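You operate a simulated robot arm through the tools that you are given. There is no shell and no other tool. Be economical: measure what you need, move in short steps, check, and stop when the job is done.

You are at the controls of a simulated two-armed robot. One attempt, no reset.

JOB
Potting is done: close the covered tray's vent, store soil and both pots.
Fine: other hand steadies the tray; sack in both hands; sack and seedling pots on the storage bench.
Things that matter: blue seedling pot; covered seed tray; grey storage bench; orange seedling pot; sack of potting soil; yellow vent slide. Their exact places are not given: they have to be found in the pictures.

The check looks at the end state, three seconds after you hand in, the way a careful person would. Anything else that was tipped, shoved, dropped, spilled or broken makes it a failure.

ROBOT AND FRAMES
Two 7-joint arms with two-finger parallel grippers on one trunk, on a base that drives. Base frame: it is fixed to the floor where the robot stands at the start and does not move with it; the origin is under the middle of the robot, x ahead of it, y to its left, z up; the surface under the hand at the start is at about z = 780. Readings come in mm, rad, newtons and seconds.
The left shoulder is at the start at [50, 165, 1180], the right one opposite. With the tool pointing down near the work surface each hand reaches from about 100 to 680 mm from the robot's upright axis, wherever it stands, measured 20 degrees to its own side. Places, roughly: grey storage bench [600, 1800, 700]; yellow vent slide [600, 100, 900]. Payload 3.91 kg a hand.
The tool frame of a hand sits at the grasp point between the pads (the TCP): z along the fingers, y along the line on which they close. The tips reach 30 mm beyond it. Largest opening 110 mm; finger width 20, thickness 10; the body of the gripper, 48 by 112 mm, starts 55 mm behind the TCP.
Orientation is that of the tool frame in the base frame, as a unit quaternion [w, x, y, z]. With the fingers straight down and closing along the base's y, the tool's x points along the base's -x, its y along +y and its z along -z.

CONTROLS
- The arms move only by the tool send_rows. It takes "left_rows", "right_rows" or both (then of equal length, played together; a hand with none holds still); each is a list of rows, each a list of 7 numbers: the shift along the base's x, y, z in units of 25 mm (1.0 is 25 mm), then the turn, a rotation vector about the base's x, y, z in units of 8 degrees (1.0 is 8 degrees), then the finger opening in mm, from 0 to 110. In form: [[x, y, z, ax, ay, az, jaw], ...]. A call has 1 to 8 rows; each row shifts and turns the commanded pose from where the row before left it. A call with a number of a shift or a turn outside -1 to 1 is refused whole. Each row takes 0.2 s and may step no farther than 50 mm and 0.15 rad from the row before; otherwise, or with a gripper value out of range, the whole call is refused. A pose out of reach is approached as far as the arm can. The call stops where the force on the tool passes 50 N (or 10 N more than at its start, if that is more) or the arm is blocked; 0.2 s more then pass. Each finger travels about 45 mm/s and halts on what it meets, pressing with about 35 N; the grip force reading is that of the motor and also rises with nothing between the fingers. The clock runs only during rows and for 0.2 s after the last one: add rows that do not move to give the fingers time. The reply holds the time, the measured pose of the TCP, the force on the tool along the base axes, the opening and the grip force, in the units named above and with some noise, with the torque about the TCP (base axes, N m) and any sound that the robot's microphone picked up, and new pictures: "pictures" is both (left out), scene, wrist or none (wrist: the cameras of the hands that moved).
- Cameras (640 x 400 px; columns grow to the right, rows downward): "scene" is now at [122, -4.8, 1362.9]; the picture's right is [-0.14, -0.99, 0.00], its down [-0.56, 0.08, -0.83] and it looks along [0.82, -0.12, -0.56] (base axes); focal length 232 px, centre (320, 200). "left" rides on the left gripper at [72, -17, -103] in its tool frame; the picture's right is [0.23, 0.97, 0.00], its down [-0.76, 0.18, -0.62] and it looks along [-0.61, 0.14, 0.78] (tool axes); focal length 222 px, centre (320, 200). "right" rides on the right gripper at [72, 17, -103] in its tool frame; the picture's right is [-0.23, 0.97, 0.00], its down [-0.76, -0.18, -0.62] and it looks along [-0.61, -0.14, 0.78] (tool axes); focal length 222 px, centre (320, 200).
- lift_body(by): slides the trunk up (or, below 0, down) by that many mm; the arms and the scene camera ride with it, the base frame stays. It gives what a move gives, with no picture.
- steer(legs): drives the robot by 1 to 6 legs, each [ahead, left, turn to the left] in mm, mm and rad, along the robot's own axes; the way and the turn of a leg run together, so that a leg with both is an arc; at most 1500 mm and 3.142 rad a leg. The arms and the cameras ride along, it lands a little off, and it stops where it bumps. It gives what a move gives, and a new picture of the scene camera.
- pan_tilt(pan, tilt): turns the head with the scene camera to pan (to the left, within 1.396 rad either way) and tilt (down, from -0.506 to 1.204), counted from straight ahead of the robot. It gives what a move gives, and a new picture of the scene camera.
- locate(camera, pixels): for up to 12 pixels [column, row] of the newest picture of that camera ("zoom" is the newest enlarged one), the place [x, y, z] in the base frame of the surface seen there, good to about 2 mm, but the place of the scene camera against the robot may be out by one fixed shift of up to 18 mm in any direction. No time passes.
- zoom(camera, box): a new picture of the part [left, top, right, bottom] of that camera's present view, enlarged. No time passes.
- job_done(): hands the job in; it is judged then, once.

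Go step by step. Measure first, check grasps and placings, and put right what went wrong. The budget is 80 turns and 260 pictures, counting those below and the enlarged ones. Unless the task says otherwise, let go and move clear before handing in, and close with one line.

The tools are called after ">>>" as name(argument=value, ...) on one line, values as JSON. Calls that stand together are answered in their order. send_rows: Moves the arms, as the interface text tells. Its arguments: {"type":"object","properties":{"left_rows":{"type":"array","items":{"type":"array","items":{"type":"number"}}},"right_rows":{"type":"array","items":{"type":"array","items":{"type":"number"}}},"pictures":{"type":"string","enum":["both","scene","wrist","none"]}},"required":[]} The other tools are called the same way: lift_body (by) slides the trunk up or down; steer (legs) drives the base; pan_tilt (pan, tilt) turns the head that bears the scene camera; locate (camera, pixels) gives the place of the surface under pixels of a picture; zoom (camera, box) takes an enlarged picture of a part of a camera's view; job_done () hands the job in.

At the start:

```text
time_s: 0.0
left_eef_pos: [492.8, 175.3, 1094.9]
left_tcp_rot: [0.0, 0.0, 1.0, 0.001]
left_ft_force: [0.1, 0.3, -0.1]
left_moment: [0.04, -0.03, -0.02]
left_grip_width: 110.1
left_grasp_force: 0.0
right_eef_pos: [390.6, -211.5, 1152.2]
right_tcp_rot: [0.0, 0.0, 1.0, -0.001]
right_ft_force: [0.3, 0.6, 0.1]
right_moment: [0.02, 0.03, -0.04]
right_grip_width: 110.0
right_grasp_force: 0.1
trunk travel left (down, up): [-400.0, 103.0]
robot x, y, heading: [1.8, -1.2, -0.001]
head pan, tilt: [-0.14, 0.597]
```

scene: 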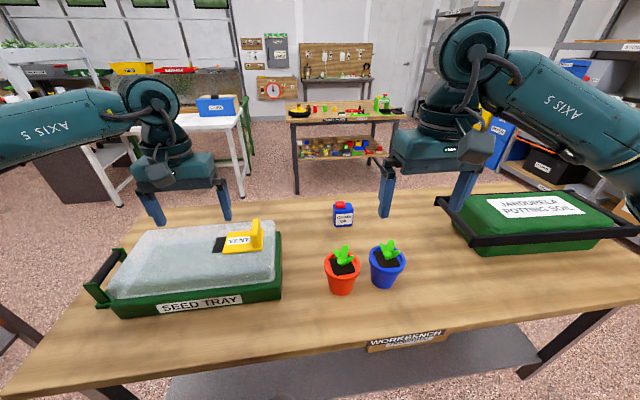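
right: 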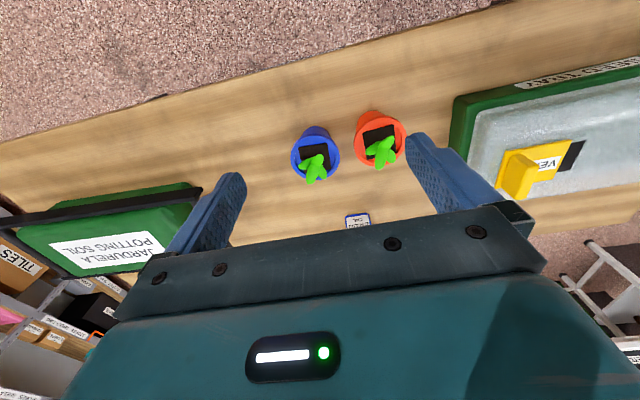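
left: 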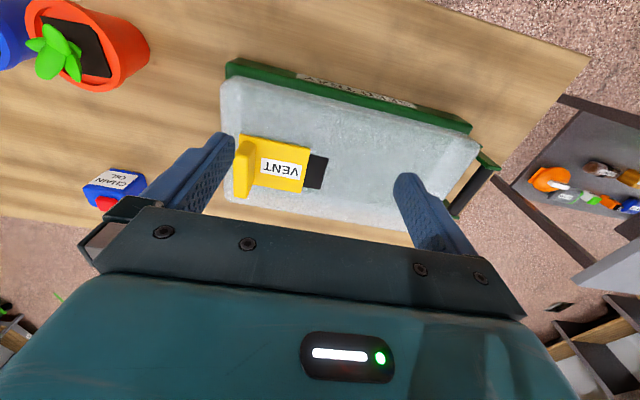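

The scene shows the seed tray with a yellow vent slide (240,240), the pots at (342,270) and (387,265), and the soil sack in a tray with handles on the right. I'll measure these first.

>>> zoom(camera="scene", box=[80, 190, 300, 328])

>>> zoom(camera="left", box=[200, 50, 520, 250])

>>> zoom(camera="scene", box=[420, 160, 640, 298])

>>> locate(camera="scene", pixels=[[257, 222], [257, 240], [227, 243], [218, 243], [342, 257], [342, 285], [387, 252], [387, 278], [340, 207], [540, 205], [455, 215], [580, 240]])

>>> locate(camera="left", pixels=[[243, 140], [243, 185], [275, 145], [303, 150], [317, 170], [270, 185], [350, 130], [350, 200], [470, 200], [350, 93], [232, 70], [450, 150]])

```text
2.90 times, centred on (190, 259) of scene
```

zoom: 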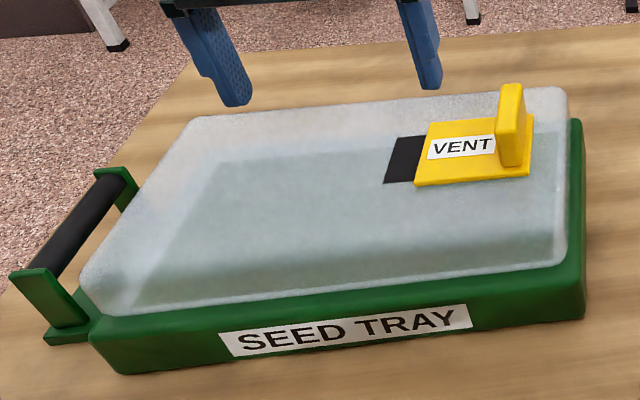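

```text
2.00 times, centred on (360, 150) of left
```

zoom: 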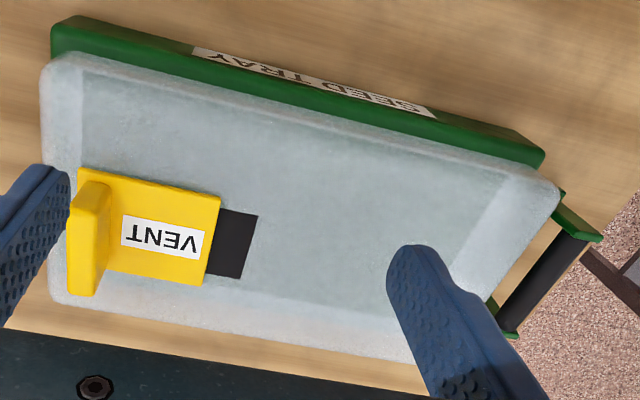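

```text
2.90 times, centred on (530, 229) of scene
```

zoom: 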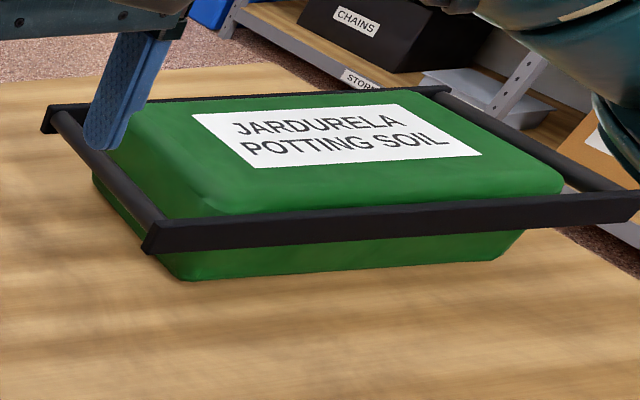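

```text
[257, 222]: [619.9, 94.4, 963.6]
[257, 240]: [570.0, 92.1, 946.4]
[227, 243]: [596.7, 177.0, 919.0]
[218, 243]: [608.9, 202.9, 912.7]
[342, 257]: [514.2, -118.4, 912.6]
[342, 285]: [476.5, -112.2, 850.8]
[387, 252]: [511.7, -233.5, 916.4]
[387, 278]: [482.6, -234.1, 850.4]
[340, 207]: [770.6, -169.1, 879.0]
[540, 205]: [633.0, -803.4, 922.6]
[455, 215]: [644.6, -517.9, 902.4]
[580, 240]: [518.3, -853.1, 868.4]
```

```text
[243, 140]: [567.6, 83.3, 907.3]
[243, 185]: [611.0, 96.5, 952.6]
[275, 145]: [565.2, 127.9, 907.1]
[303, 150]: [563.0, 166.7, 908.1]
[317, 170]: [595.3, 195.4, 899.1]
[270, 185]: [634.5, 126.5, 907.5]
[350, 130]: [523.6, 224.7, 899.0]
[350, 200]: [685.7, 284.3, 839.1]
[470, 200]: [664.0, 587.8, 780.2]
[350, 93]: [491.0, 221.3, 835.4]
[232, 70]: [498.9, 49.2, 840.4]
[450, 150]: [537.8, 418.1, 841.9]
```

The slide tab runs about x 570–635 at y≈90, and the uncovered opening lies at y≈170–205, so it closes toward +y. The tray handle is at the left end. Next I'll look at the storage bench to the left.

>>> pan_tilt(pan=1.2, tilt=0.5)

>>> pan_tilt(pan=0.5, tilt=0.7)

```text
time_s: 1.5
left_eef_pos: [492.5, 174.4, 1093.6]
left_tcp_rot: [0.0, 0.001, 1.0, 0.001]
left_ft_force: [0.0, 0.4, -0.7]
left_moment: [0.03, -0.01, 0.02]
left_grip_width: 110.2
left_grasp_force: 0.1
right_eef_pos: [389.9, -212.7, 1151.8]
right_tcp_rot: [0.0, 0.001, 1.0, 0.001]
right_ft_force: [0.7, 0.4, 0.3]
right_moment: [0.03, 0.02, -0.01]
right_grip_width: 110.5
right_grasp_force: 0.1
trunk travel left (down, up): [-400.0, 103.0]
robot x, y, heading: [0.8, -1.5, 0.003]
head pan, tilt: [1.201, 0.499]
```

scene: 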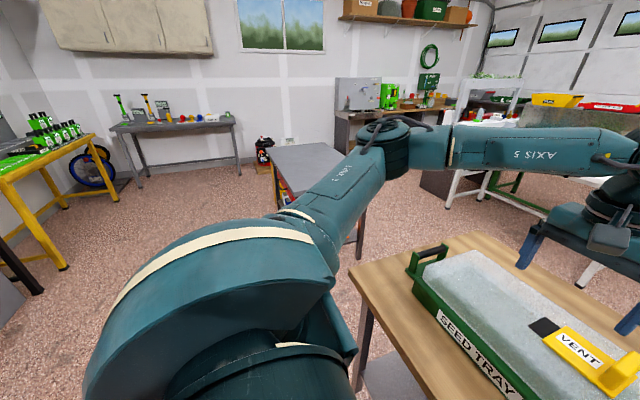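

```text
time_s: 2.6
left_eef_pos: [493.2, 173.0, 1095.1]
left_tcp_rot: [0.0, 0.0, 1.0, 0.001]
left_ft_force: [0.0, 0.0, 0.8]
left_moment: [-0.01, 0.01, 0.02]
left_grip_width: 110.0
left_grasp_force: 0.0
right_eef_pos: [390.8, -211.4, 1152.3]
right_tcp_rot: [0.0, 0.0, 1.0, 0.0]
right_ft_force: [0.1, 0.0, -0.6]
right_moment: [0.03, -0.04, -0.01]
right_grip_width: 110.1
right_grasp_force: 0.0
trunk travel left (down, up): [-400.0, 103.0]
robot x, y, heading: [-0.6, 1.7, -0.002]
head pan, tilt: [0.499, 0.7]
```

scene: 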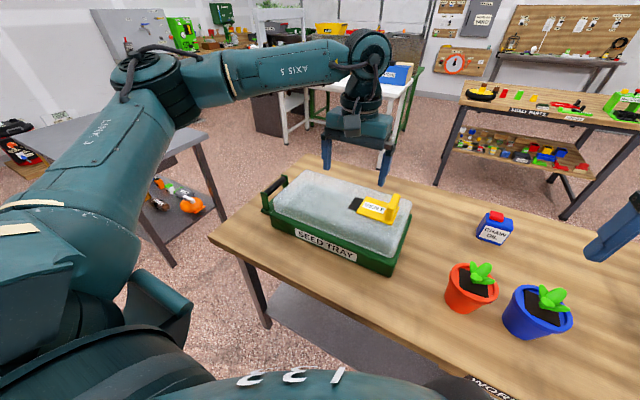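

The grey bench is the table partly hidden behind the left arm. I'll drive left to centre on the tray and measure it from there.

>>> steer(legs=[[0, 230, 0]])

>>> locate(camera="left", pixels=[[320, 200]])

>>> send_rows(left_rows=[[0, 0, 0, 0, 0, 0, 110]], right_rows=[[0, 0, 0, 0, 0, 0, 110]])

```text
time_s: 5.2
left_eef_pos: [494.0, 402.1, 1093.6]
left_tcp_rot: [0.0, 0.001, 1.0, 0.0]
left_ft_force: [0.1, 0.5, -0.2]
left_moment: [0.03, 0.01, -0.02]
left_grip_width: 110.0
left_grasp_force: 0.1
right_eef_pos: [389.8, 15.2, 1152.1]
right_tcp_rot: [0.0, 0.0, 1.0, 0.0]
right_ft_force: [0.1, -0.9, 0.5]
right_moment: [-0.02, -0.01, 0.01]
right_grip_width: 109.6
right_grasp_force: 0.1
trunk travel left (down, up): [-400.0, 103.0]
robot x, y, heading: [-0.8, 227.6, -0.008]
head pan, tilt: [0.499, 0.7]
```

scene: 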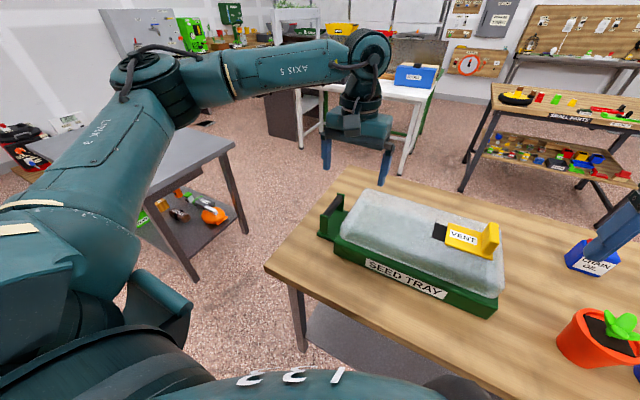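

```text
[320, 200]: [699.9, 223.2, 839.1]
```

```text
time_s: 5.6
left_eef_pos: [492.4, 401.1, 1094.2]
left_tcp_rot: [0.0, 0.001, 1.0, 0.0]
left_ft_force: [1.3, 0.2, -0.1]
left_moment: [-0.01, -0.04, 0.02]
left_grip_width: 110.0
left_grasp_force: 0.0
right_eef_pos: [391.9, 14.8, 1151.4]
right_tcp_rot: [0.0, 0.001, 1.0, -0.001]
right_ft_force: [0.6, -0.4, -0.2]
right_moment: [0.0, -0.01, 0.01]
right_grip_width: 109.8
right_grasp_force: 0.1
trunk travel left (down, up): [-400.0, 103.0]
robot x, y, heading: [-0.3, 226.3, -0.0]
head pan, tilt: [0.499, 0.7]
```

scene: 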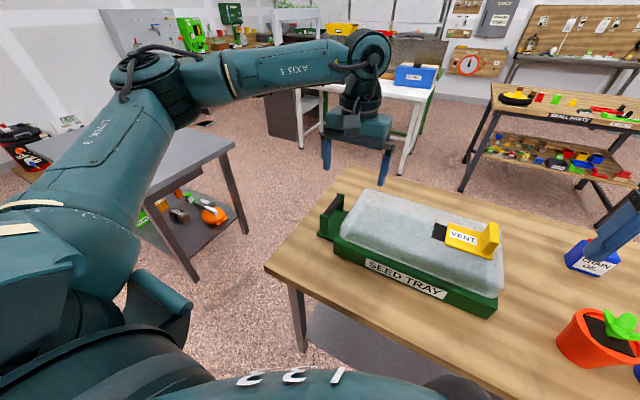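
right: 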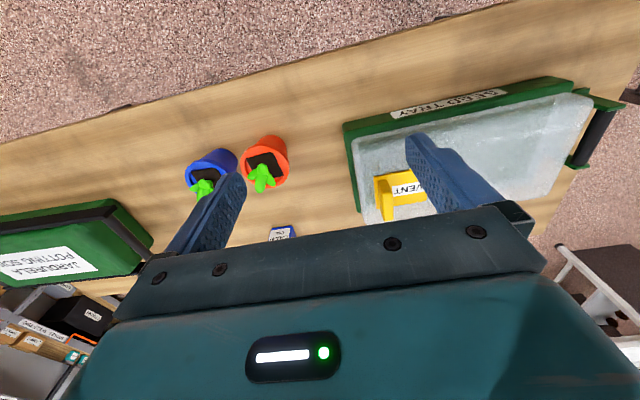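
left: 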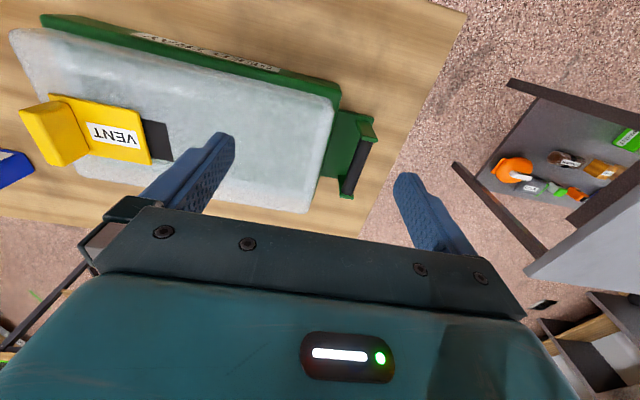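

>>> zoom(camera="left", box=[0, 0, 400, 250])

>>> locate(camera="left", pixels=[[357, 170], [365, 145], [350, 190], [374, 120], [346, 197], [345, 130], [40, 120], [62, 130], [30, 110], [50, 105], [68, 162], [88, 155]])

>>> locate(camera="left", pixels=[[144, 120], [151, 165], [166, 123], [171, 160], [340, 88], [45, 18], [325, 100], [20, 35], [355, 128], [362, 200], [328, 148], [400, 120]])

```text
1.60 times, centred on (200, 125) of left
```

zoom: 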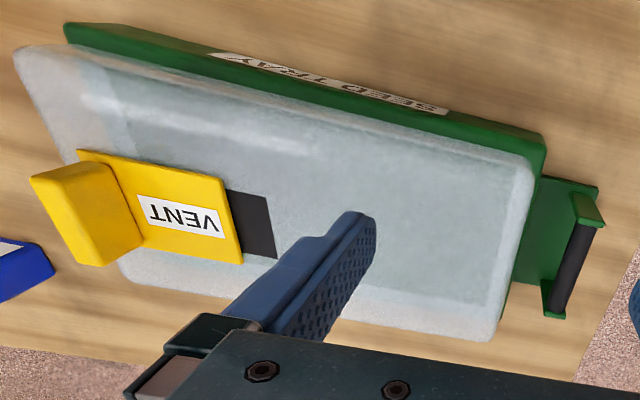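

```text
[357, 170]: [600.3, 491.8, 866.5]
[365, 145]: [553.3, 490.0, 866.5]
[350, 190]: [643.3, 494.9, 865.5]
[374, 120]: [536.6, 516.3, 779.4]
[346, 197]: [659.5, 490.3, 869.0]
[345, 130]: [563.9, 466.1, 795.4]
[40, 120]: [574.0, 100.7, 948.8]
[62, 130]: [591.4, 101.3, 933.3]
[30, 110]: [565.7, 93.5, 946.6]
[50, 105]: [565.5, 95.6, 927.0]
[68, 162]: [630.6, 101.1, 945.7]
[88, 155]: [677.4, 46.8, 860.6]
```

```text
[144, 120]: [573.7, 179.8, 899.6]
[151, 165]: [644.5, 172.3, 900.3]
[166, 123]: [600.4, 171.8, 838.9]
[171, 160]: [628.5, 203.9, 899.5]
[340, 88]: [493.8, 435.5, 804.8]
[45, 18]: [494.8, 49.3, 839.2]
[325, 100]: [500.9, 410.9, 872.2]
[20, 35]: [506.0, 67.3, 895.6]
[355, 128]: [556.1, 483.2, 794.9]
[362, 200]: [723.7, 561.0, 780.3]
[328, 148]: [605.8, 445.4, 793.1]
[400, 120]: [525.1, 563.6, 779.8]
```

The handle bar runs x 550–645 at y≈490 with its top at z≈867. The tab is at y≈82–101, z 907–950. I'll move both hands above their targets.

>>> send_rows(left_rows=[[0.62, 0.51, 0, 0, 0, 0, 60], [0.62, 0.51, 0, 0, 0, 0, 60], [0.62, 0.51, 0, 0, 0, 0, 60], [0.62, 0.51, 0, 0, 0, 0, 60], [0.61, 0.51, -0.9, 0, 0, 0, 60], [0.61, 0.51, -0.9, 0, 0, 0, 60], [0.61, 0.5, -1, 0, 0, 0, 60], [0, 0, -1, 0, 0, 0, 60]], right_rows=[[1, 0.38, 0, 0, 0, 0, 64], [1, 0.38, 0, 0, 0, 0, 64], [1, 0.38, 0, 0, 0, 0, 64], [1, 0.38, -0.5, 0, 0, 0, 64], [1, 0.38, -0.8, 0, 0, 0, 64], [1, 0.38, -0.8, 0, 0, 0, 64], [1, 0.38, -1, 0, 0, 0, 64], [1, 0.38, -1, 0, 0, 0, 64]], pictures="wrist")

```text
time_s: 7.4
left_eef_pos: [601.7, 491.3, 998.7]
left_tcp_rot: [0.001, 0.001, 1.0, 0.0]
left_ft_force: [-0.2, 0.2, -0.5]
left_moment: [-0.03, 0.0, 0.0]
left_grip_width: 60.2
left_grasp_force: 0.1
right_eef_pos: [592.7, 91.6, 1047.1]
right_tcp_rot: [0.0, 0.001, 1.0, 0.0]
right_ft_force: [-0.1, -0.1, -0.9]
right_moment: [-0.02, 0.01, -0.01]
right_grip_width: 63.9
right_grasp_force: 0.0
trunk travel left (down, up): [-400.0, 103.0]
robot x, y, heading: [1.7, 227.1, 0.004]
head pan, tilt: [0.499, 0.7]
```

right: 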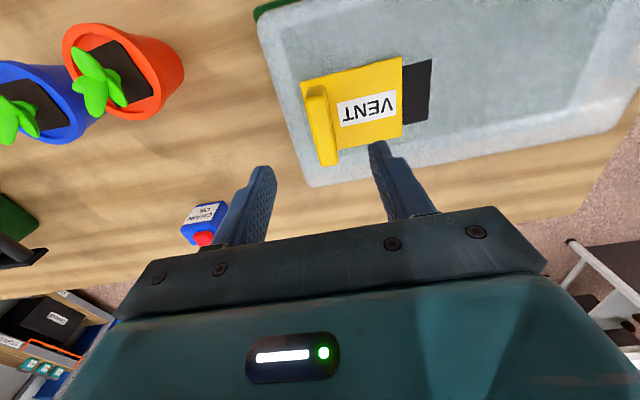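
left: 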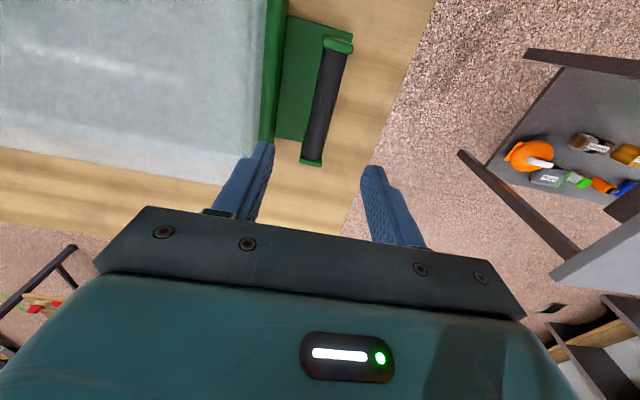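

>>> locate(camera="left", pixels=[[323, 110], [332, 70], [313, 145], [345, 45], [312, 160], [265, 90], [314, 100], [335, 110]])

>>> locate(camera="right", pixels=[[317, 95], [324, 125], [328, 155], [311, 115], [332, 125], [405, 70], [430, 70], [400, 130], [428, 115], [403, 100]])

```text
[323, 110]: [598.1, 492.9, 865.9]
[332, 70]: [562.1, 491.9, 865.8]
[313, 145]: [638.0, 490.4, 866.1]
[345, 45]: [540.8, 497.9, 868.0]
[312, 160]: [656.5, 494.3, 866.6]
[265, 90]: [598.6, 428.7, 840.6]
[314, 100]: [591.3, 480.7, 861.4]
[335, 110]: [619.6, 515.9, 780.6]
```

```text
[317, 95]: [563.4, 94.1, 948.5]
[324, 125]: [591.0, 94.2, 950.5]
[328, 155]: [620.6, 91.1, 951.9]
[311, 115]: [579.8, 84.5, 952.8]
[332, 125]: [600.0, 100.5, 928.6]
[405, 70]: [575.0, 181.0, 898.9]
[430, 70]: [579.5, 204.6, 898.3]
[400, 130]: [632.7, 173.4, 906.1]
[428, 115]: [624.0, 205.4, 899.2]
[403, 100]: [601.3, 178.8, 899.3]
```

Both hands are aligned with the bar (y≈491) and the tab (y≈92). Next I lower both hands.

>>> send_rows(left_rows=[[0, 0, -0.98, 0, 0, 0, 60], [0, 0, -0.98, 0, 0, 0, 60], [0, 0, -0.98, 0, 0, 0, 60], [0, 0, -0.98, 0, 0, 0, 60], [0, 0, -0.98, 0, 0, 0, 60], [0, 0, -0.98, 0, 0, 0, 60], [0, 0, 0, 0, 0, 0, 60]], right_rows=[[0.06, 0, -0.7, 0, 0, 0, 64], [0.06, 0, -0.7, 0, 0, 0, 64], [0, 0, -0.7, 0, 0, 0, 64], [0, 0, -0.7, 0, 0, 0, 64], [0, 0, -0.7, 0, 0, 0, 64], [0, 0, -0.68, 0, 0, 0, 64], [0, 0, 0, 0, 0, 0, 64]], pictures="wrist")

```text
time_s: 9.0
left_eef_pos: [601.6, 490.5, 851.7]
left_tcp_rot: [0.001, 0.001, 1.0, -0.001]
left_ft_force: [1.0, 0.3, -0.1]
left_moment: [0.0, -0.01, -0.03]
left_grip_width: 59.8
left_grasp_force: 0.1
right_eef_pos: [592.7, 90.1, 945.6]
right_tcp_rot: [0.0, 0.002, 1.0, 0.0]
right_ft_force: [0.4, -0.9, -0.2]
right_moment: [0.01, -0.01, -0.02]
right_grip_width: 64.2
right_grasp_force: 0.1
trunk travel left (down, up): [-400.0, 103.0]
robot x, y, heading: [-0.2, 227.1, -0.003]
head pan, tilt: [0.499, 0.7]
```

right: 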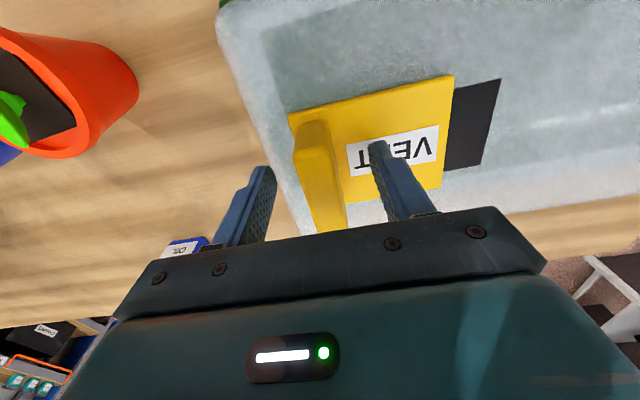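
left: 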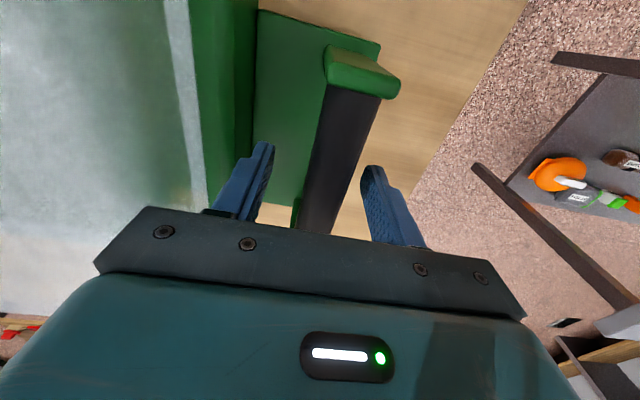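

Both hands straddle their targets, so I'll close both grippers.

>>> send_rows(left_rows=[[0, 0, 0, 0, 0, 0, 40], [0, 0, 0, 0, 0, 0, 25], [0, 0, 0, 0, 0, 0, 10], [0, 0, 0, 0, 0, 0, 5], [0, 0, 0, 0, 0, 0, 5], [0, 0, 0, 0, 0, 0, 5]], right_rows=[[0, 0, 0, 0, 0, 0, 64], [0, 0, 0, 0, 0, 0, 50], [0, 0, 0, 0, 0, 0, 30], [0, 0, 0, 0, 0, 0, 15], [0, 0, 0, 0, 0, 0, 5], [0, 0, 0, 0, 0, 0, 5]], pictures="none")

```text
time_s: 10.4
left_eef_pos: [601.0, 489.7, 853.2]
left_tcp_rot: [0.001, 0.001, 1.0, 0.001]
left_ft_force: [0.8, 6.0, 0.3]
left_moment: [-0.02, -0.02, 0.01]
left_grip_width: 23.5
left_grasp_force: 35.4
right_eef_pos: [592.1, 90.4, 945.9]
right_tcp_rot: [0.0, 0.002, 1.0, -0.001]
right_ft_force: [-0.6, -4.5, 0.9]
right_moment: [0.0, 0.09, 0.04]
right_grip_width: 19.3
right_grasp_force: 35.3
trunk travel left (down, up): [-400.0, 103.0]
robot x, y, heading: [-2.2, 226.0, -0.004]
head pan, tilt: [0.499, 0.7]
```

Both grips hold: 23.5 mm on the bar and 19.3 mm on the tab. I'll slide the tab slowly in +y.

>>> send_rows(right_rows=[[0, 0.25, 0, 0, 0, 0, 5], [0, 0.25, 0, 0, 0, 0, 5], [0, 0.25, 0, 0, 0, 0, 5], [0, 0.25, 0, 0, 0, 0, 5], [0, 0, 0, 0, 0, 0, 5]], pictures="wrist")

```text
time_s: 11.6
left_eef_pos: [601.3, 490.6, 853.3]
left_tcp_rot: [0.0, 0.001, 1.0, 0.001]
left_ft_force: [-1.5, 10.6, 0.3]
left_moment: [-0.01, 0.0, -0.06]
left_grip_width: 23.3
left_grasp_force: 34.4
right_eef_pos: [593.0, 116.5, 945.6]
right_tcp_rot: [0.001, 0.001, 1.0, 0.0]
right_ft_force: [2.1, -8.5, 0.6]
right_moment: [-0.06, -0.17, 0.0]
right_grip_width: 19.5
right_grasp_force: 35.3
trunk travel left (down, up): [-400.0, 103.0]
robot x, y, heading: [0.1, 228.6, -0.004]
head pan, tilt: [0.499, 0.7]
```

right: 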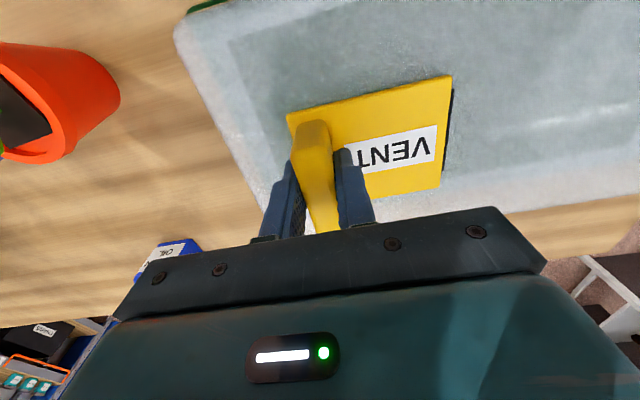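

The opening is nearly covered, with only a thin sliver left at (448,130). I'll keep going in small steps until I feel the stop.

>>> send_rows(right_rows=[[0, 0.14, 0, 0, 0, 0, 5], [0, 0.14, 0, 0, 0, 0, 5], [0, 0.14, 0, 0, 0, 0, 5], [0, 0.14, 0, 0, 0, 0, 5], [0, 0, 0, 0, 0, 0, 5]], pictures="wrist")

```text
time_s: 12.8
left_eef_pos: [601.7, 489.9, 853.1]
left_tcp_rot: [0.0, 0.002, 1.0, 0.0]
left_ft_force: [-0.3, 11.3, 0.4]
left_moment: [-0.05, 0.12, 0.0]
left_grip_width: 23.6
left_grasp_force: 35.2
right_eef_pos: [594.1, 129.0, 945.6]
right_tcp_rot: [-0.002, 0.002, 1.0, 0.001]
right_ft_force: [-0.6, -8.3, 0.7]
right_moment: [-0.03, -0.4, 0.07]
right_grip_width: 19.5
right_grasp_force: 34.5
trunk travel left (down, up): [-400.0, 103.0]
robot x, y, heading: [0.8, 228.1, -0.002]
head pan, tilt: [0.499, 0.7]
```

right: 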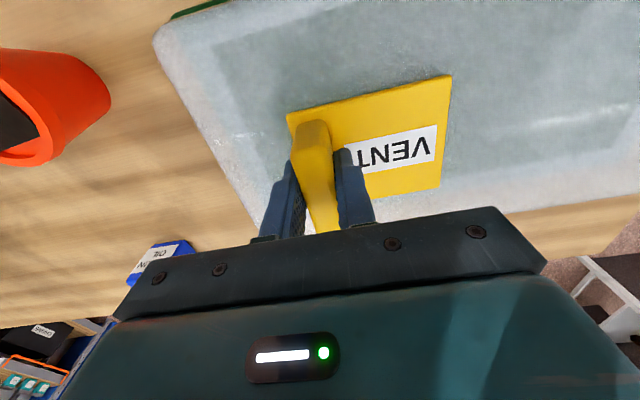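

The black opening is now fully covered after about 39 mm of travel, with no end stop felt. I'll try a few more millimetres to feel for one.

>>> send_rows(right_rows=[[0, 0.08, 0, 0, 0, 0, 5], [0, 0.08, 0, 0, 0, 0, 5], [0, 0, 0, 0, 0, 0, 5]], pictures="wrist")

>>> zoom(camera="right", box=[250, 60, 490, 210])

```text
time_s: 13.6
left_eef_pos: [602.7, 490.1, 852.7]
left_tcp_rot: [0.0, 0.001, 1.0, 0.0]
left_ft_force: [-0.6, 9.4, 0.0]
left_moment: [0.02, -0.13, 0.08]
left_grip_width: 23.5
left_grasp_force: 35.1
right_eef_pos: [594.4, 133.1, 945.1]
right_tcp_rot: [0.0, 0.0, 1.0, 0.0]
right_ft_force: [-0.7, -8.3, -0.5]
right_moment: [-0.04, 0.19, 0.11]
right_grip_width: 19.3
right_grasp_force: 34.5
trunk travel left (down, up): [-400.0, 103.0]
robot x, y, heading: [0.7, 227.4, -0.001]
head pan, tilt: [0.499, 0.7]
```

right: 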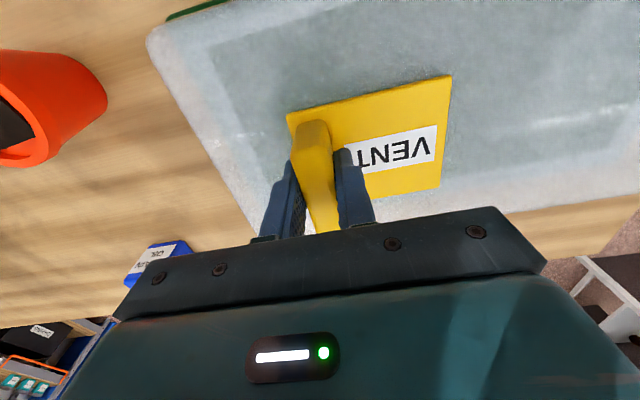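

```text
2.67 times, centred on (370, 135) of right
```

zoom: 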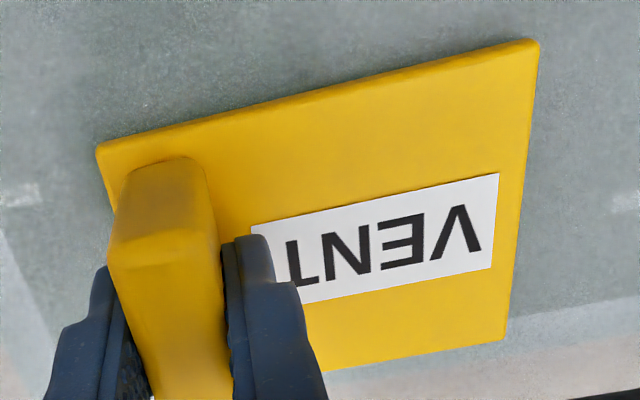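

>>> send_rows(right_rows=[[0, 0.08, 0, 0, 0, 0, 5], [0, 0.08, 0, 0, 0, 0, 5], [0, 0.08, 0, 0, 0, 0, 5], [0, 0, 0, 0, 0, 0, 5]], pictures="wrist")

```text
time_s: 14.6
left_eef_pos: [601.9, 491.6, 851.7]
left_tcp_rot: [0.0, 0.0, 1.0, 0.001]
left_ft_force: [1.2, 19.1, -0.5]
left_moment: [-0.13, -0.1, -0.03]
left_grip_width: 23.5
left_grasp_force: 35.3
right_eef_pos: [593.2, 137.2, 944.4]
right_tcp_rot: [0.0, 0.003, 1.0, -0.002]
right_ft_force: [-0.8, -22.3, 2.1]
right_moment: [-0.14, 0.49, 0.33]
right_grip_width: 19.5
right_grasp_force: 34.6
trunk travel left (down, up): [-400.0, 103.0]
robot x, y, heading: [-1.9, 230.5, -0.004]
head pan, tilt: [0.499, 0.7]
```

right: 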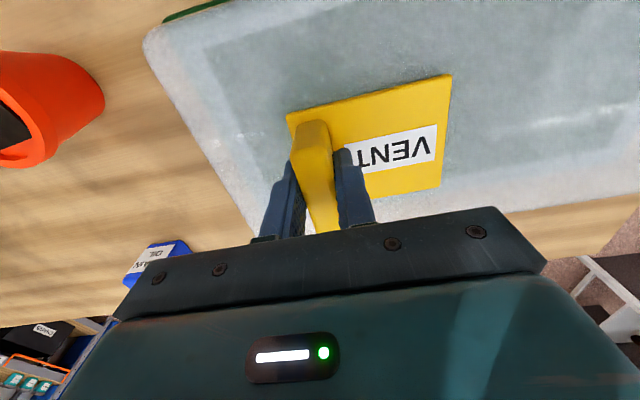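

Force jumped to 22 N, so the slide is at its stop and the vent is closed. I'll release the right hand first, then the left, and lift both.

>>> send_rows(right_rows=[[0, 0, 0, 0, 0, 0, 30], [0, 0, 0, 0, 0, 0, 45], [0, 0, 0, 0, 0, 0, 55], [0, 0, 0.5, 0, 0, 0, 55], [0, 0, 1, 0, 0, 0, 55], [0, 0, 1, 0, 0, 0, 55], [0, 0, 1, 0, 0, 0, 55], [0, 0, 1, 0, 0, 0, 55]], pictures="wrist")

>>> send_rows(left_rows=[[0, 0, 0, 0, 0, 0, 35], [0, 0, 0, 0, 0, 0, 50], [0, 0, 0, 0, 0, 0, 60], [0, 0, 0.5, 0, 0, 0, 60], [0, 0, 1, 0, 0, 0, 60], [0, 0, 1, 0, 0, 0, 60], [0, 0, 1, 0, 0, 0, 60], [0, 0, 1, 0, 0, 0, 60]], right_rows=[[0, 0, 0, 0, 0, 0, 55], [-1, 0, 0, 0, 0, 0, 55], [-1, 0, 0, 0, 0, 0, 55], [-1, 0, 1, 0, 0, 0, 55], [-1, 0, 1, 0, 0, 0, 55], [-1, 0, 1, 0, 0, 0, 110], [-1, -1, 1, 0, 0, 0, 110], [0, -1, 0, 0, 0, 0, 110]])

```text
time_s: 16.4
left_eef_pos: [601.4, 489.7, 853.6]
left_tcp_rot: [0.0, 0.001, 1.0, 0.0]
left_ft_force: [-1.8, -1.0, 0.3]
left_moment: [-0.12, -0.03, -0.05]
left_grip_width: 23.3
left_grasp_force: 35.0
right_eef_pos: [593.0, 139.1, 1058.8]
right_tcp_rot: [0.0, 0.0, 1.0, 0.001]
right_ft_force: [0.3, 0.2, 0.6]
right_moment: [0.02, -0.01, -0.01]
right_grip_width: 55.0
right_grasp_force: 0.1
trunk travel left (down, up): [-400.0, 103.0]
robot x, y, heading: [0.5, 228.4, -0.006]
head pan, tilt: [0.499, 0.7]
```

right: 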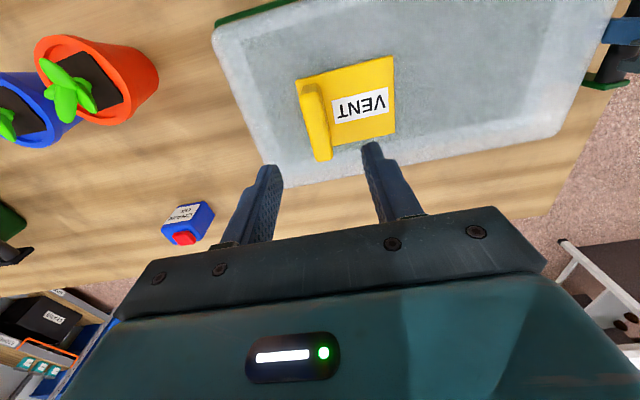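

```text
time_s: 18.2
left_eef_pos: [601.3, 491.5, 965.8]
left_tcp_rot: [-0.001, 0.0, 1.0, 0.0]
left_ft_force: [-0.6, 0.6, -0.2]
left_moment: [0.01, -0.01, -0.01]
left_grip_width: 60.1
left_grasp_force: 0.0
right_eef_pos: [442.5, 88.0, 1158.2]
right_tcp_rot: [0.0, 0.002, 1.0, 0.0]
right_ft_force: [0.5, 0.2, -0.2]
right_moment: [0.0, 0.02, 0.0]
right_grip_width: 110.1
right_grasp_force: 0.0
trunk travel left (down, up): [-400.0, 103.0]
robot x, y, heading: [-4.2, 224.4, 0.003]
head pan, tilt: [0.499, 0.7]
```

scene: 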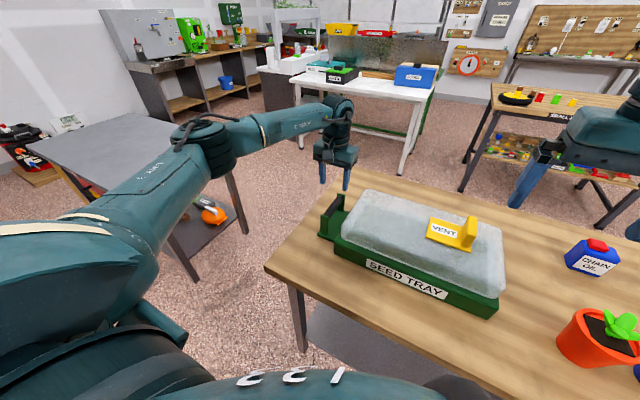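
right: 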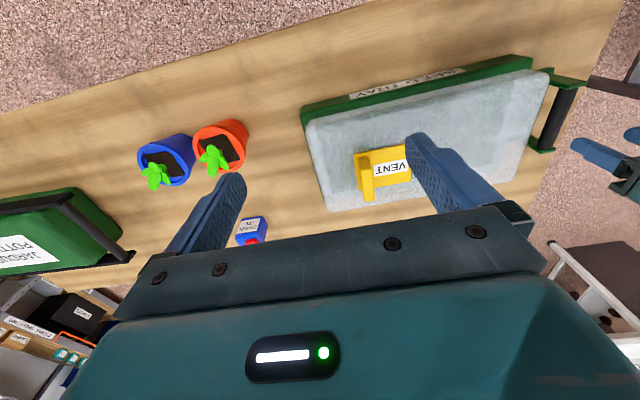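
left: 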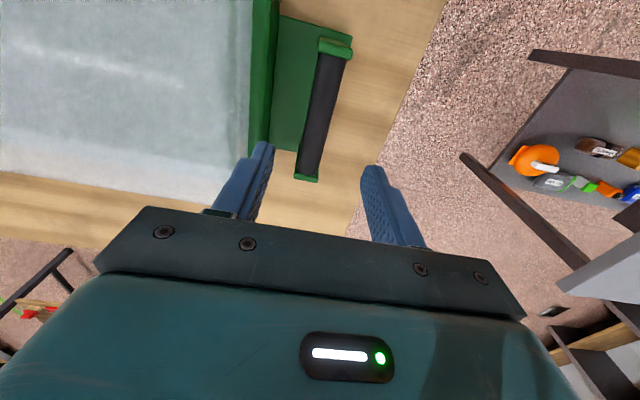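

The vent is closed. Next I'll measure the grey bench from here, then retract the left hand and drive toward the sack.

>>> locate(camera="scene", pixels=[[80, 135], [120, 116], [150, 135], [170, 165], [60, 150], [236, 145], [40, 140], [110, 190], [165, 112], [215, 120]])

>>> send_rows(left_rows=[[-1, 0, 1, 0, 0, 0, 60], [-1, 0, 1, 0, 0, 0, 60], [-1, 0, 1, 0, 0, 0, 60], [-1, 0, 1, 0, 0, 0, 60], [-1, 0, 1, 0, 0, 0, 60], [-1, 0, 1, 0, 0, 0, 110], [0, -1, 0.5, 0, 0, 0, 110], [0, -1, 0, 0, 0, 0, 110]], pictures="none")

>>> pan_tilt(pan=-0.3, tilt=0.7)

>>> steer(legs=[[0, -950, 0]])

```text
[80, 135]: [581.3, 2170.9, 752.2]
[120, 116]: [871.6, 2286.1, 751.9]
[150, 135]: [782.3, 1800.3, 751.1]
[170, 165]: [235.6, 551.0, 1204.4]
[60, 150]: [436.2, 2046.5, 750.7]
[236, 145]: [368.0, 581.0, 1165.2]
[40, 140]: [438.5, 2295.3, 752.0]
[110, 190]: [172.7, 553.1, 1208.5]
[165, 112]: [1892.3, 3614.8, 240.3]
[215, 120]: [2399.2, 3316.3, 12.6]
```

```text
time_s: 20.0
left_eef_pos: [451.7, 439.9, 1126.7]
left_tcp_rot: [0.0, 0.001, 1.0, 0.0]
left_ft_force: [-0.6, -0.2, 0.3]
left_moment: [0.02, 0.03, 0.01]
left_grip_width: 110.3
left_grasp_force: 0.1
right_eef_pos: [443.0, 89.0, 1158.7]
right_tcp_rot: [0.0, 0.0, 1.0, 0.0]
right_ft_force: [1.5, -0.5, 0.4]
right_moment: [0.01, 0.0, 0.01]
right_grip_width: 110.1
right_grasp_force: 0.1
trunk travel left (down, up): [-400.0, 103.0]
robot x, y, heading: [0.3, 227.0, 0.001]
head pan, tilt: [0.499, 0.7]
```

```text
time_s: 21.1
left_eef_pos: [452.3, 439.7, 1126.3]
left_tcp_rot: [0.001, 0.001, 1.0, 0.0]
left_ft_force: [0.9, 0.0, 0.7]
left_moment: [-0.03, -0.02, -0.01]
left_grip_width: 109.8
left_grasp_force: 0.0
right_eef_pos: [442.6, 89.8, 1156.6]
right_tcp_rot: [0.0, 0.001, 1.0, 0.0]
right_ft_force: [0.0, 0.7, -0.1]
right_moment: [0.02, -0.01, -0.01]
right_grip_width: 109.9
right_grasp_force: 0.1
trunk travel left (down, up): [-400.0, 103.0]
robot x, y, heading: [1.2, 224.0, -0.007]
head pan, tilt: [-0.3, 0.7]
```

scene: 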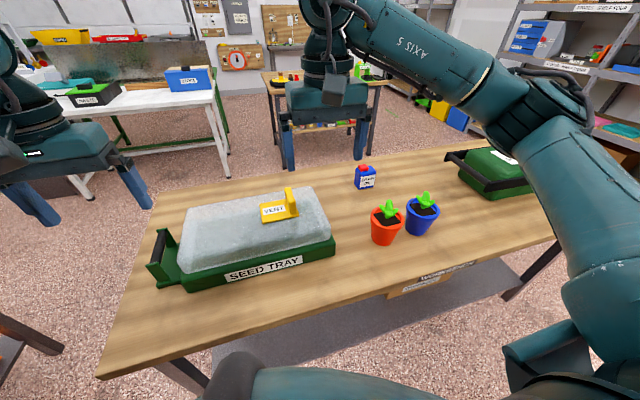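

```text
time_s: 29.7
left_eef_pos: [451.1, -504.3, 1126.9]
left_tcp_rot: [0.0, -0.001, 1.0, 0.001]
left_ft_force: [0.3, -0.6, 0.0]
left_moment: [0.03, 0.01, -0.01]
left_grip_width: 109.9
left_grasp_force: 0.2
right_eef_pos: [441.5, -854.8, 1157.1]
right_tcp_rot: [-0.001, 0.0, 1.0, 0.0]
right_ft_force: [-0.2, 0.3, 0.2]
right_moment: [0.01, 0.01, 0.01]
right_grip_width: 110.1
right_grasp_force: 0.0
trunk travel left (down, up): [-400.0, 103.0]
robot x, y, heading: [-1.5, -716.2, -0.004]
head pan, tilt: [-0.3, 0.7]
```

scene: 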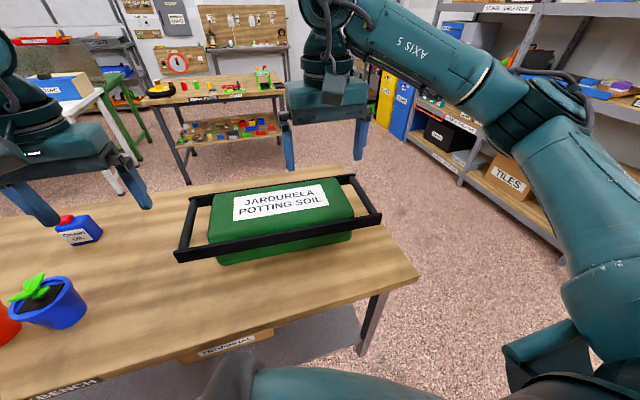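

The robot is now in front of the sack. Its frame has end bars at (190,225) and (365,200), which I'll locate.

>>> locate(camera="scene", pixels=[[187, 225], [195, 198], [178, 258], [363, 197], [349, 178], [378, 218], [270, 239], [350, 222], [192, 210], [370, 208], [200, 230]])

>>> zoom(camera="scene", box=[150, 150, 406, 310])

>>> send_rows(left_rows=[[0, 0, 0, 0, 0, 0, 60]], right_rows=[[0, 0, 0, 0, 0, 0, 60]], pictures="wrist")

```text
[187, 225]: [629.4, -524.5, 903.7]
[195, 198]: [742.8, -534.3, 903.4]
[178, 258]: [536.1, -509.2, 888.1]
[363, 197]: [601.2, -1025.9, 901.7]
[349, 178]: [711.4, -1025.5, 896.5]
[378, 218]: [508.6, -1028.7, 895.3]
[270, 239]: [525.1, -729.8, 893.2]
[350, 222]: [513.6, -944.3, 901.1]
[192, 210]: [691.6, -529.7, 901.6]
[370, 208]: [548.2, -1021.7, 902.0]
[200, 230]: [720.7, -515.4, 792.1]
```

```text
2.50 times, centred on (278, 230) of scene
```

zoom: 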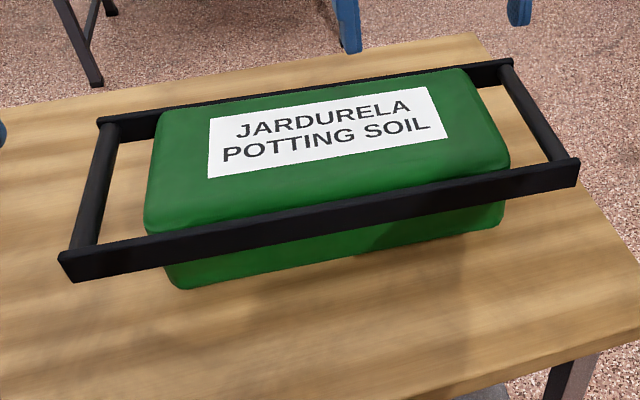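

```text
time_s: 30.1
left_eef_pos: [449.6, -504.4, 1127.0]
left_tcp_rot: [0.0, 0.0, 1.0, 0.0]
left_ft_force: [0.2, -0.4, -0.2]
left_moment: [-0.01, 0.02, -0.03]
left_grip_width: 75.2
left_grasp_force: 0.1
right_eef_pos: [442.3, -854.7, 1158.0]
right_tcp_rot: [0.0, 0.0, 1.0, 0.0]
right_ft_force: [0.7, -0.1, 0.0]
right_moment: [-0.02, -0.04, 0.0]
right_grip_width: 75.2
right_grasp_force: 0.1
trunk travel left (down, up): [-400.0, 103.0]
robot x, y, heading: [0.6, -719.6, 0.001]
head pan, tilt: [-0.3, 0.7]
```

right: 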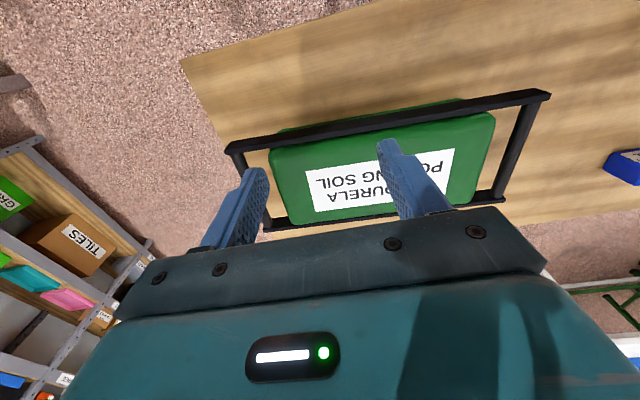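
left: 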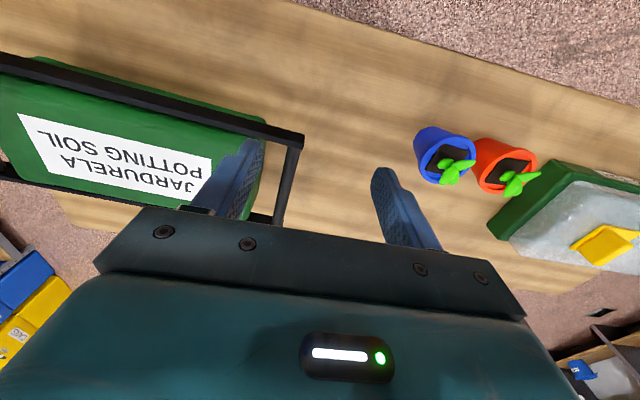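

>>> locate(camera="left", pixels=[[290, 160], [286, 180], [280, 205], [302, 142], [277, 220], [294, 150], [100, 87]])

>>> locate(camera="right", pixels=[[520, 125], [505, 180], [240, 165], [400, 118], [512, 155], [230, 147], [545, 95], [262, 210]])

```text
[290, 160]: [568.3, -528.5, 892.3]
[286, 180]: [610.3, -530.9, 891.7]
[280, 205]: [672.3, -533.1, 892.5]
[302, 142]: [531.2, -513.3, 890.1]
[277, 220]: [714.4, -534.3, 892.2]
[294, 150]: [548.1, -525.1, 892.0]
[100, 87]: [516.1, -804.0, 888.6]
```

```text
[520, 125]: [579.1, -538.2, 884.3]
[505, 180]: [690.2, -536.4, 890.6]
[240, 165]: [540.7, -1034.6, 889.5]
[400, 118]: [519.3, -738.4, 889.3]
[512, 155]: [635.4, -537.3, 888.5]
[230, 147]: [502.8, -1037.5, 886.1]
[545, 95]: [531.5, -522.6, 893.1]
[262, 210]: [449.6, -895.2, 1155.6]
```

Left bar centre is about (632,-531), right about (608,-1033), top z≈892, frame yaw about -2.6°. I'll check the table edge and then align the robot squarely.

>>> locate(camera="scene", pixels=[[250, 325], [330, 303], [100, 365], [420, 275], [340, 170], [376, 222], [349, 176]])

>>> steer(legs=[[0, -34, -0.045]])

>>> send_rows(left_rows=[[0, 0, 0, 0, 0, 0, 60]], right_rows=[[0, 0, 0, 0, 0, 0, 60]], pictures="wrist")

```text
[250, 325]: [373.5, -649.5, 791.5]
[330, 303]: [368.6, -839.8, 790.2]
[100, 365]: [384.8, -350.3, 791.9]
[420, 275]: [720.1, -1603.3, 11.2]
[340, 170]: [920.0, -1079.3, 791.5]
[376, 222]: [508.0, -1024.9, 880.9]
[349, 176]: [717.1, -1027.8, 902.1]
```

```text
time_s: 31.1
left_eef_pos: [458.4, -557.7, 1126.8]
left_tcp_rot: [0.0, 0.023, 1.0, -0.001]
left_ft_force: [0.1, 0.0, -0.6]
left_moment: [-0.03, 0.0, 0.01]
left_grip_width: 59.9
left_grasp_force: 0.1
right_eef_pos: [435.0, -909.2, 1157.4]
right_tcp_rot: [0.0, 0.023, 1.0, -0.001]
right_ft_force: [-0.2, 0.6, -0.8]
right_moment: [-0.01, -0.01, -0.01]
right_grip_width: 60.1
right_grasp_force: 0.0
trunk travel left (down, up): [-400.0, 103.0]
robot x, y, heading: [-1.8, -751.8, -0.046]
head pan, tilt: [-0.3, 0.7]
```

scene: 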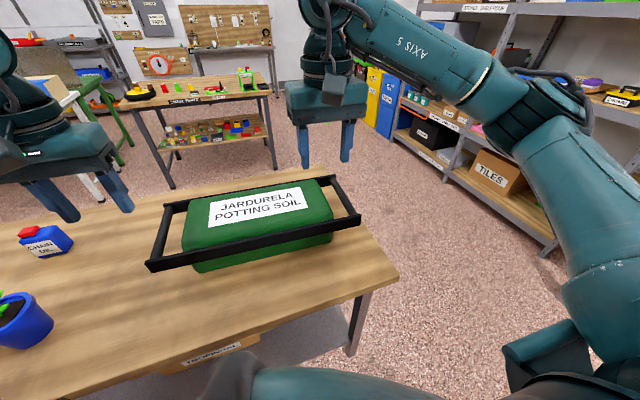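

```text
time_s: 31.5
left_eef_pos: [458.8, -558.9, 1126.6]
left_tcp_rot: [0.0, 0.023, 1.0, 0.0]
left_ft_force: [-0.1, 0.1, -0.1]
left_moment: [0.01, 0.01, -0.01]
left_grip_width: 60.2
left_grasp_force: 0.0
right_eef_pos: [434.8, -908.6, 1156.6]
right_tcp_rot: [0.0, 0.023, 1.0, 0.0]
right_ft_force: [0.7, 0.6, -0.6]
right_moment: [0.02, 0.0, -0.01]
right_grip_width: 60.2
right_grasp_force: 0.0
trunk travel left (down, up): [-400.0, 103.0]
robot x, y, heading: [-4.6, -750.9, -0.045]
head pan, tilt: [-0.3, 0.7]
```

right: 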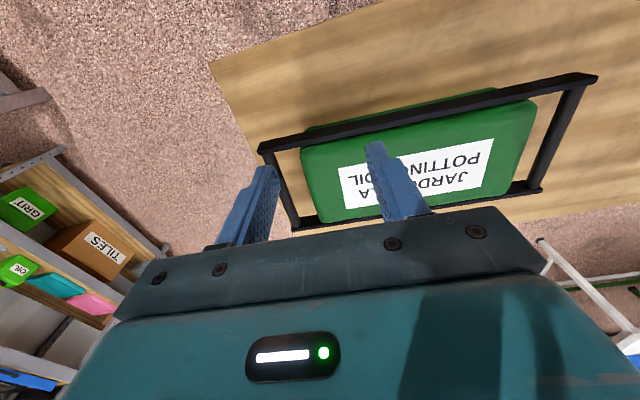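
left: 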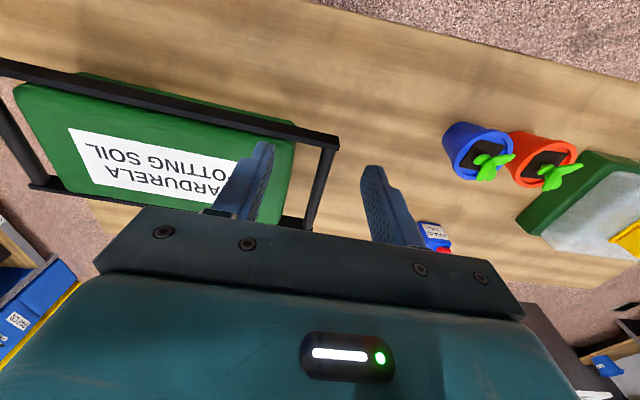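

>>> locate(camera="left", pixels=[[326, 160], [318, 190], [311, 215], [338, 140], [8, 140], [25, 170]])

>>> locate(camera="right", pixels=[[274, 170], [285, 195], [292, 215], [262, 148], [297, 225], [560, 120], [278, 180]])

```text
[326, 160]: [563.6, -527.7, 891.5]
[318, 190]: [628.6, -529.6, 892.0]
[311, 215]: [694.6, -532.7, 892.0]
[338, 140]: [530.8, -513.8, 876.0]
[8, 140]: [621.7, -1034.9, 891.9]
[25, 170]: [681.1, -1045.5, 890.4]
```

```text
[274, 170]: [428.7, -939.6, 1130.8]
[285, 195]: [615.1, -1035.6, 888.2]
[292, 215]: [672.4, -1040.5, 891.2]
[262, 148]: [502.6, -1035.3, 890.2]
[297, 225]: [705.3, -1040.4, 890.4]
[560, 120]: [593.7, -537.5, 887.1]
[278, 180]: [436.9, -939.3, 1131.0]
```

I'll move above both bars, targeting left (630,-530) and right (609,-1034).

>>> send_rows(left_rows=[[0.855, 0.145, -0.6, 0, 0, 0, 52], [0.855, 0.145, -0.6, 0, 0, 0, 52], [0.855, 0.145, -0.6, 0, 0, 0, 52], [0.855, 0.145, -0.6, 0, 0, 0, 52], [0.855, 0.145, -0.6, 0, 0, 0, 52], [0.855, 0.145, -0.6, 0, 0, 0, 52], [0.855, 0.145, -0.6, 0, 0, 0, 52], [0.855, 0.145, -0.6, 0, 0, 0, 52]], right_rows=[[0.87, -0.63, -0.75, 0, 0, 0, 52], [0.87, -0.63, -0.75, 0, 0, 0, 52], [0.87, -0.63, -0.75, 0, 0, 0, 52], [0.87, -0.63, -0.75, 0, 0, 0, 52], [0.87, -0.63, -0.75, 0, 0, 0, 52], [0.87, -0.63, -0.75, 0, 0, 0, 52], [0.87, -0.63, -0.75, 0, 0, 0, 52], [0.87, -0.63, -0.75, 0, 0, 0, 52]], pictures="wrist")

```text
time_s: 33.3
left_eef_pos: [630.3, -527.2, 1004.4]
left_tcp_rot: [0.0, 0.023, 1.0, 0.001]
left_ft_force: [0.1, 0.1, 0.3]
left_moment: [-0.02, 0.0, -0.02]
left_grip_width: 51.9
left_grasp_force: 0.0
right_eef_pos: [610.9, -1034.6, 1007.4]
right_tcp_rot: [-0.002, 0.023, 1.0, -0.001]
right_ft_force: [0.2, -0.4, 0.0]
right_moment: [-0.02, 0.01, 0.01]
right_grip_width: 52.1
right_grasp_force: 0.1
trunk travel left (down, up): [-400.0, 103.0]
robot x, y, heading: [-2.0, -751.3, -0.042]
head pan, tilt: [-0.3, 0.7]
```

right: 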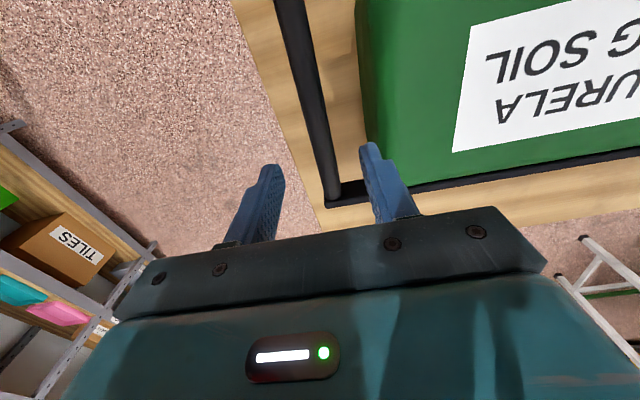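
left: 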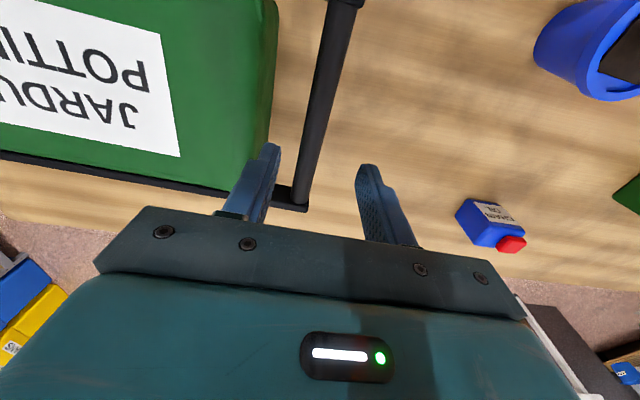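

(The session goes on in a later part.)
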